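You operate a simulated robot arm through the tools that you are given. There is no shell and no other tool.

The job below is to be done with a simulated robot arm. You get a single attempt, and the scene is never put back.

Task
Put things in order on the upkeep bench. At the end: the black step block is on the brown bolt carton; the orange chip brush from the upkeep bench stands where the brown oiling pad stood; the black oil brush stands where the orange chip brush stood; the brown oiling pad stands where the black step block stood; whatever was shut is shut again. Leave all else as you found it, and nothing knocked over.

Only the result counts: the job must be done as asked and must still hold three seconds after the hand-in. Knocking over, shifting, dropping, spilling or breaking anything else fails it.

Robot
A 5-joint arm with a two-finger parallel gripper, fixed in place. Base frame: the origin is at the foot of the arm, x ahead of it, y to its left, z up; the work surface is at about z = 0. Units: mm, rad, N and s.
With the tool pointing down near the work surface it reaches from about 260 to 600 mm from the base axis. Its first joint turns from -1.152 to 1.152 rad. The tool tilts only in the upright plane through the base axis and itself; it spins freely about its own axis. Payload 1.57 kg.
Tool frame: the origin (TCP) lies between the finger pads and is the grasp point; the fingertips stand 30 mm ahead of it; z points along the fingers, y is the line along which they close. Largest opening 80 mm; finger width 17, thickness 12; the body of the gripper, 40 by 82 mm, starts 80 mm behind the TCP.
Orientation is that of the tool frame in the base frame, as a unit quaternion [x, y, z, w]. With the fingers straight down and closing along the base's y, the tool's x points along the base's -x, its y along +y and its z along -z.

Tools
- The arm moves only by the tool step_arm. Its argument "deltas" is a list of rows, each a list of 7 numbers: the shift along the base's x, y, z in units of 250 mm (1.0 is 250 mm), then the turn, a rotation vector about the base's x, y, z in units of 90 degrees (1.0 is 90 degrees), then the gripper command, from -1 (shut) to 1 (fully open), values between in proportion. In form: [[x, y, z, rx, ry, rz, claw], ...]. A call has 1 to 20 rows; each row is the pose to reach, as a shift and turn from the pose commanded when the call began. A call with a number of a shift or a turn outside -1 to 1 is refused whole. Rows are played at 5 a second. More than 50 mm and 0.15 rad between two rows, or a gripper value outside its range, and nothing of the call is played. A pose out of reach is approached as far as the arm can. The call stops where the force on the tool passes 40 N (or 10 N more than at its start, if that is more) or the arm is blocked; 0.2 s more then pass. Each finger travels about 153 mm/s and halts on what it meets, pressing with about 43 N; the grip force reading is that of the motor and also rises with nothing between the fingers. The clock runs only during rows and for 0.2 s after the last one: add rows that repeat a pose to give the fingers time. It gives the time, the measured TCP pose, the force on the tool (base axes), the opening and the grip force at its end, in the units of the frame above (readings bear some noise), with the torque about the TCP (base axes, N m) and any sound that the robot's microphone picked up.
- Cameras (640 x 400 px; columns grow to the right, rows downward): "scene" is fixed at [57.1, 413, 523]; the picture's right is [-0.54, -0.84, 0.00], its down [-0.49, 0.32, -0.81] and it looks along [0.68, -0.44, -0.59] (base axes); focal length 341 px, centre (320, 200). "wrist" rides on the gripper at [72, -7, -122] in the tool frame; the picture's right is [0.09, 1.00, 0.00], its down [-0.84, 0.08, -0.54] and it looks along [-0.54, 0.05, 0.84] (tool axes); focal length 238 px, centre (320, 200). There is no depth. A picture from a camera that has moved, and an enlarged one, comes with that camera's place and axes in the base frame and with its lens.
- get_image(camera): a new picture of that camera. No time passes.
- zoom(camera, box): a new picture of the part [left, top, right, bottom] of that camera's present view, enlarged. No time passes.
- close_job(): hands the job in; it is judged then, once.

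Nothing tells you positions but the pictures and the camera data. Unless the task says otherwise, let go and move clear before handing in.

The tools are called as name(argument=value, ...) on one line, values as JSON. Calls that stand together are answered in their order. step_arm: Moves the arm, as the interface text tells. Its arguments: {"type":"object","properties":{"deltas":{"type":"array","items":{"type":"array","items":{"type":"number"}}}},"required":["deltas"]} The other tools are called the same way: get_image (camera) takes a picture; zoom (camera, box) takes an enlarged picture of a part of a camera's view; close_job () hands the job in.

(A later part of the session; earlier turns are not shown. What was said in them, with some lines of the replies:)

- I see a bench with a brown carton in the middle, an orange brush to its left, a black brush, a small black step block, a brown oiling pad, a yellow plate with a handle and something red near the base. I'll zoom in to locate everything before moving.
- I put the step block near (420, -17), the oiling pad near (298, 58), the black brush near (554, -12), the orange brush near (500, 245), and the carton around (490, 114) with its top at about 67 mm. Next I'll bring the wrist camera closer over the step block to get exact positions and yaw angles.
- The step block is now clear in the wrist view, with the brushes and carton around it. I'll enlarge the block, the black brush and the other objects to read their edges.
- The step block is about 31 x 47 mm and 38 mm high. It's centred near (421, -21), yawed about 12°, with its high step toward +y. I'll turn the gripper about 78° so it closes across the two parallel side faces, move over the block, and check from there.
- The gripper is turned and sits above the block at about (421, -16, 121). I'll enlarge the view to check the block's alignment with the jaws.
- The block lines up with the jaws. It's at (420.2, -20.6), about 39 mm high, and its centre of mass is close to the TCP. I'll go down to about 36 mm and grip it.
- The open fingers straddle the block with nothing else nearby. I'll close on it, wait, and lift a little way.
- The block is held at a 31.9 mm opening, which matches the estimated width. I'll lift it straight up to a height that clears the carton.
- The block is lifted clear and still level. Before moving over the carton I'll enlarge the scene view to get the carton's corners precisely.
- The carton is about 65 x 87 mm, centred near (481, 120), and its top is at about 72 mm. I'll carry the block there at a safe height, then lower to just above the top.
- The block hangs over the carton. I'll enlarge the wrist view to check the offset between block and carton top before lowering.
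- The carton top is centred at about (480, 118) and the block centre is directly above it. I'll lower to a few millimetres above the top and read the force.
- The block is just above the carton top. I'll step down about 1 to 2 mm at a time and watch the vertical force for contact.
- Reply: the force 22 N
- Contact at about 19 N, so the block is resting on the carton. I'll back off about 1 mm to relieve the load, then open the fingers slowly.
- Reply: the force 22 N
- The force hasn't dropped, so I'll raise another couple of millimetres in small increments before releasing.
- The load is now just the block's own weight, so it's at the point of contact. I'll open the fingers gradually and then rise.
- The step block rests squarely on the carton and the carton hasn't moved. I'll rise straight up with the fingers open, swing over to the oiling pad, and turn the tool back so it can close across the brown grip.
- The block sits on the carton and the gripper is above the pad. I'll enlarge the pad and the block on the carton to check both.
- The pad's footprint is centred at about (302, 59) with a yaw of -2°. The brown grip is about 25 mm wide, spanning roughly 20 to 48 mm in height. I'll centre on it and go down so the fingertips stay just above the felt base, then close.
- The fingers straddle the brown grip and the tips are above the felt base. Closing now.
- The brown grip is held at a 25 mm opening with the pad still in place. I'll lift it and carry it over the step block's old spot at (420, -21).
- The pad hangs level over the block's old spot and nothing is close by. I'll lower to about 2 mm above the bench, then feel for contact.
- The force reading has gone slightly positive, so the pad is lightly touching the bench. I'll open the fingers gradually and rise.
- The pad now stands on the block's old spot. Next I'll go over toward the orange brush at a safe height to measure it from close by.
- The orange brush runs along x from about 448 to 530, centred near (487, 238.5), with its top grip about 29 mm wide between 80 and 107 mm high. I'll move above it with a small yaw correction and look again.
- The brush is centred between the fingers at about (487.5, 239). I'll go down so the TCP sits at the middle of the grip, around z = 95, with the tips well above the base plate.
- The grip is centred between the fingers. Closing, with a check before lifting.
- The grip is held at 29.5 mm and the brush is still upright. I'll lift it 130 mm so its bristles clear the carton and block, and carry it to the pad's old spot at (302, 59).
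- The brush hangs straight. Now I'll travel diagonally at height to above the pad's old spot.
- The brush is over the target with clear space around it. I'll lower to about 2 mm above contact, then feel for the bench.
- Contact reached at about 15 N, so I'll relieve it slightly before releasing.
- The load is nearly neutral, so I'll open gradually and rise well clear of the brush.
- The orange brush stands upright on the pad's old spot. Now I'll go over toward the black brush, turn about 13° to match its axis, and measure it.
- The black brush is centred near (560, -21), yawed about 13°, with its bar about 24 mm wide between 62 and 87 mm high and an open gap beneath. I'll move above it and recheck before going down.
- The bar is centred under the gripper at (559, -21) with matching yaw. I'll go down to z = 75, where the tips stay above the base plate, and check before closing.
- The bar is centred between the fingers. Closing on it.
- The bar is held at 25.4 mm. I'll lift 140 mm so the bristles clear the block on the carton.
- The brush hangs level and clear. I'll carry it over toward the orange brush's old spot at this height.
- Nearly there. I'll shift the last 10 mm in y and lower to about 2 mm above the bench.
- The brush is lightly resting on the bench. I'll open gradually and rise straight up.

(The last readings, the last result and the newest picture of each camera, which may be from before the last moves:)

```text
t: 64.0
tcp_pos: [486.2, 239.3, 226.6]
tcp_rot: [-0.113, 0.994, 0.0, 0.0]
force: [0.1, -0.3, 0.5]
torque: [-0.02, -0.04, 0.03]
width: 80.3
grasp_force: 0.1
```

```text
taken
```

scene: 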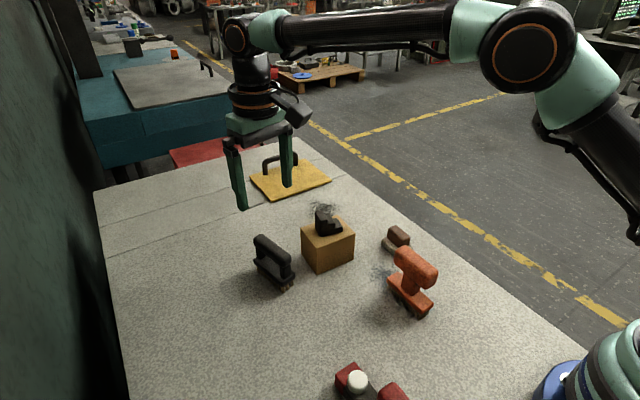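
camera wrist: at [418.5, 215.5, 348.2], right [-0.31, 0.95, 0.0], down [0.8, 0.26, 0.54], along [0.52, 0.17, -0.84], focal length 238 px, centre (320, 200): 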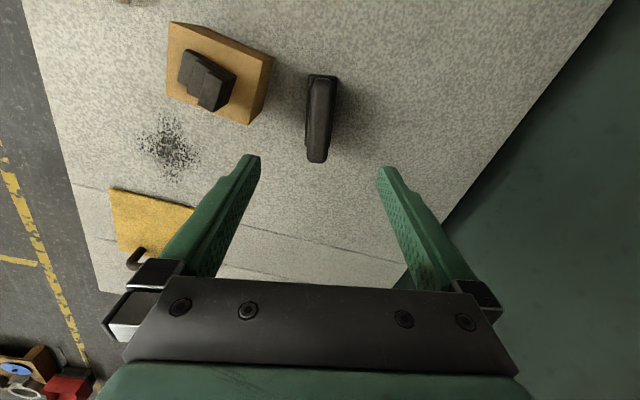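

All four objects appear placed. I'll retreat toward the starting pose, clear of everything, and compare with the first pictures.

step_arm(deltas=[[0, 0, 0.1, 0, 0, 0, 1], [-0.02, -0.04, 0.22, 0, 0, -0.01, 1], [-0.06, -0.16, 0.3, 0, 0, -0.03, 1], [-0.1, -0.29, 0.3, 0, 0, -0.05, 1], [-0.15, -0.42, 0.3, 0, 0, -0.07, 1], [-0.2, -0.55, 0.3, 0, 0, -0.09, 1], [-0.25, -0.68, 0.3, 0, 0, -0.11, 1], [-0.3, -0.81, 0.3, 0, 0, -0.125, 1], [-0.34, -0.93, 0.3, 0, 0, -0.135, 1], [-0.368, -1.0, 0.3, 0, 0, -0.144, 1], [-0.368, -1.0, 0.3, 0, 0, -0.144, 1]])

step_arm(deltas=[[0, -0.1, 0, 0, 0, 0, 1], [0, -0.2, 0, 0, 0, 0, 1], [0, -0.252, 0, 0, 0, 0, 1], [0, -0.252, 0, 0, 0, 0, 1]])

get_image(camera="wrist")

get_image(camera="scene")

zoom(camera="scene", box=[230, 130, 450, 330])

zoom(camera="wrist", box=[290, 0, 610, 200])

```text
t: 66.4
tcp_pos: [394.3, -10.7, 301.2]
tcp_rot: [0.001, 1.0, 0.0, 0.0]
force: [-0.1, 0.2, -0.3]
torque: [0.02, 0.02, -0.02]
width: 80.3
grasp_force: 0.0
```

```text
t: 67.4
tcp_pos: [395.6, -74.8, 300.9]
tcp_rot: [0.0, 1.0, 0.0, -0.001]
force: [0.3, -0.3, 0.1]
torque: [-0.03, -0.01, 0.0]
width: 80.1
grasp_force: 0.0
```

```text
taken
camera wrist: at [323.7, -82.3, 422.7], right [-0.09, 1.0, 0.0], down [0.84, 0.08, 0.54], along [0.54, 0.05, -0.84], focal length 238 px, centre (320, 200)
```

wrist: 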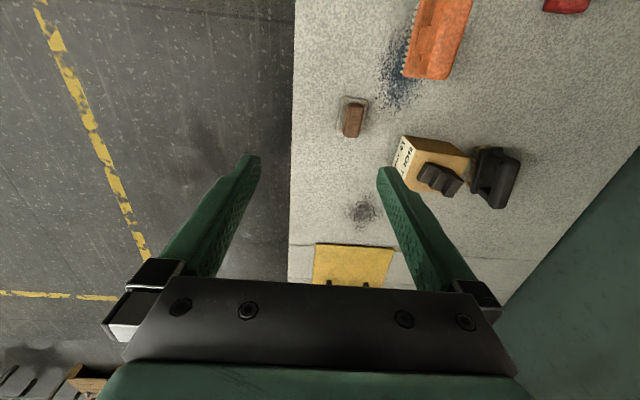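

```text
taken
```

scene: 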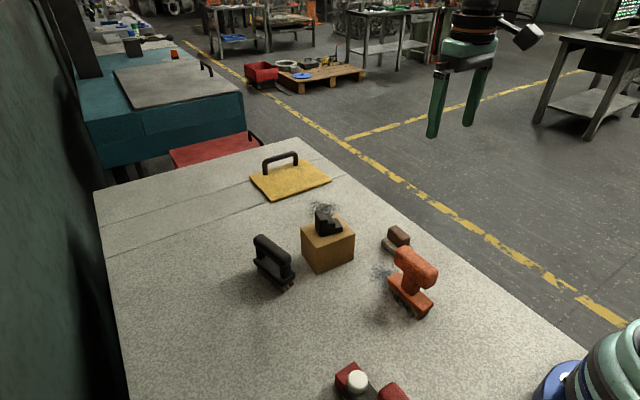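

```text
2.00 times, centred on (340, 230) of scene
camera zoom: at [57.1, 413.0, 523.0], right [-0.54, -0.84, 0.0], down [-0.49, 0.32, -0.81], along [0.68, -0.44, -0.59], focal length 682 px, centre (280, 140)
```

zoom: 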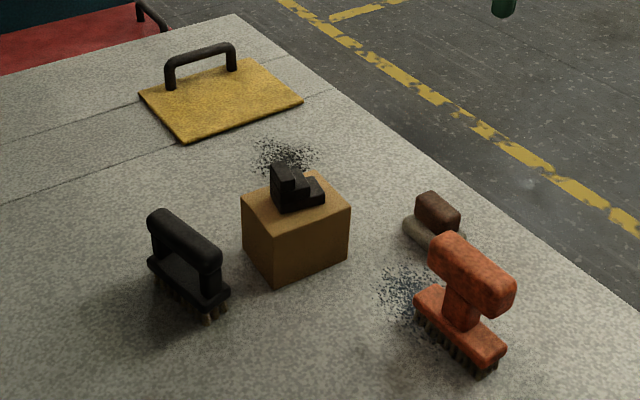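

```text
2.00 times, centred on (450, 100) of wrist
camera zoom: at [323.7, -82.3, 422.7], right [-0.09, 1.0, 0.0], down [0.84, 0.08, 0.54], along [0.54, 0.05, -0.84], focal length 477 px, centre (60, 400)
```

zoom: 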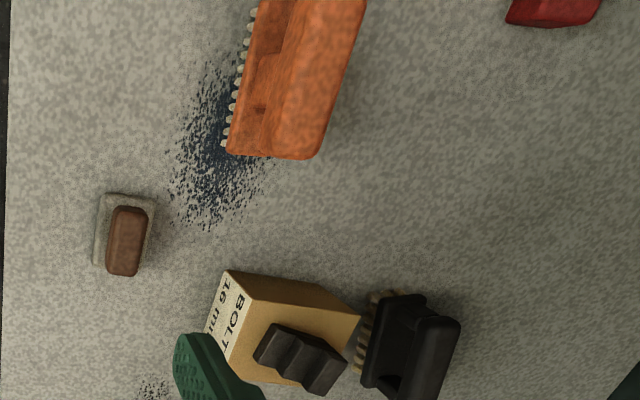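

The final pictures match the task. The step block is on the carton, which hasn't moved, and the brown pad is on the block's old spot. The orange brush is on the pad's old spot and the black brush on the orange brush's old spot, all upright. Nothing was opened, the yellow cover is still in place, and the arm is clear with its fingers empty, so I'm handing the job in.

close_job()

```text
The job is handed in.
```

I finished the rearrangement and handed the job in; the tool only confirmed the hand-in, so I don't have a verdict. The final pictures showed:

- **Black step block:** it sits on top of the brown bolt carton, near the middle. The carton did not move.
- **Brown oiling pad:** it stands where the step block stood, at about (420, -21).
- **Orange chip brush:** it stands upright where the oiling pad stood, at about (302, 59).
- **Black oil brush:** it stands upright where the orange brush stood, at about (487, 239).

I kept each object's own rotation rather than turning it to match what stood there before. Those coordinates are good to a few millimetres; they come from where the gripper let go, with rough checks in the pictures for the two brushes.

I saw nothing knocked over or shifted. Nothing had to be opened, and the yellow cover is where it was. The arm is back near its starting pose with the fingers open and empty.
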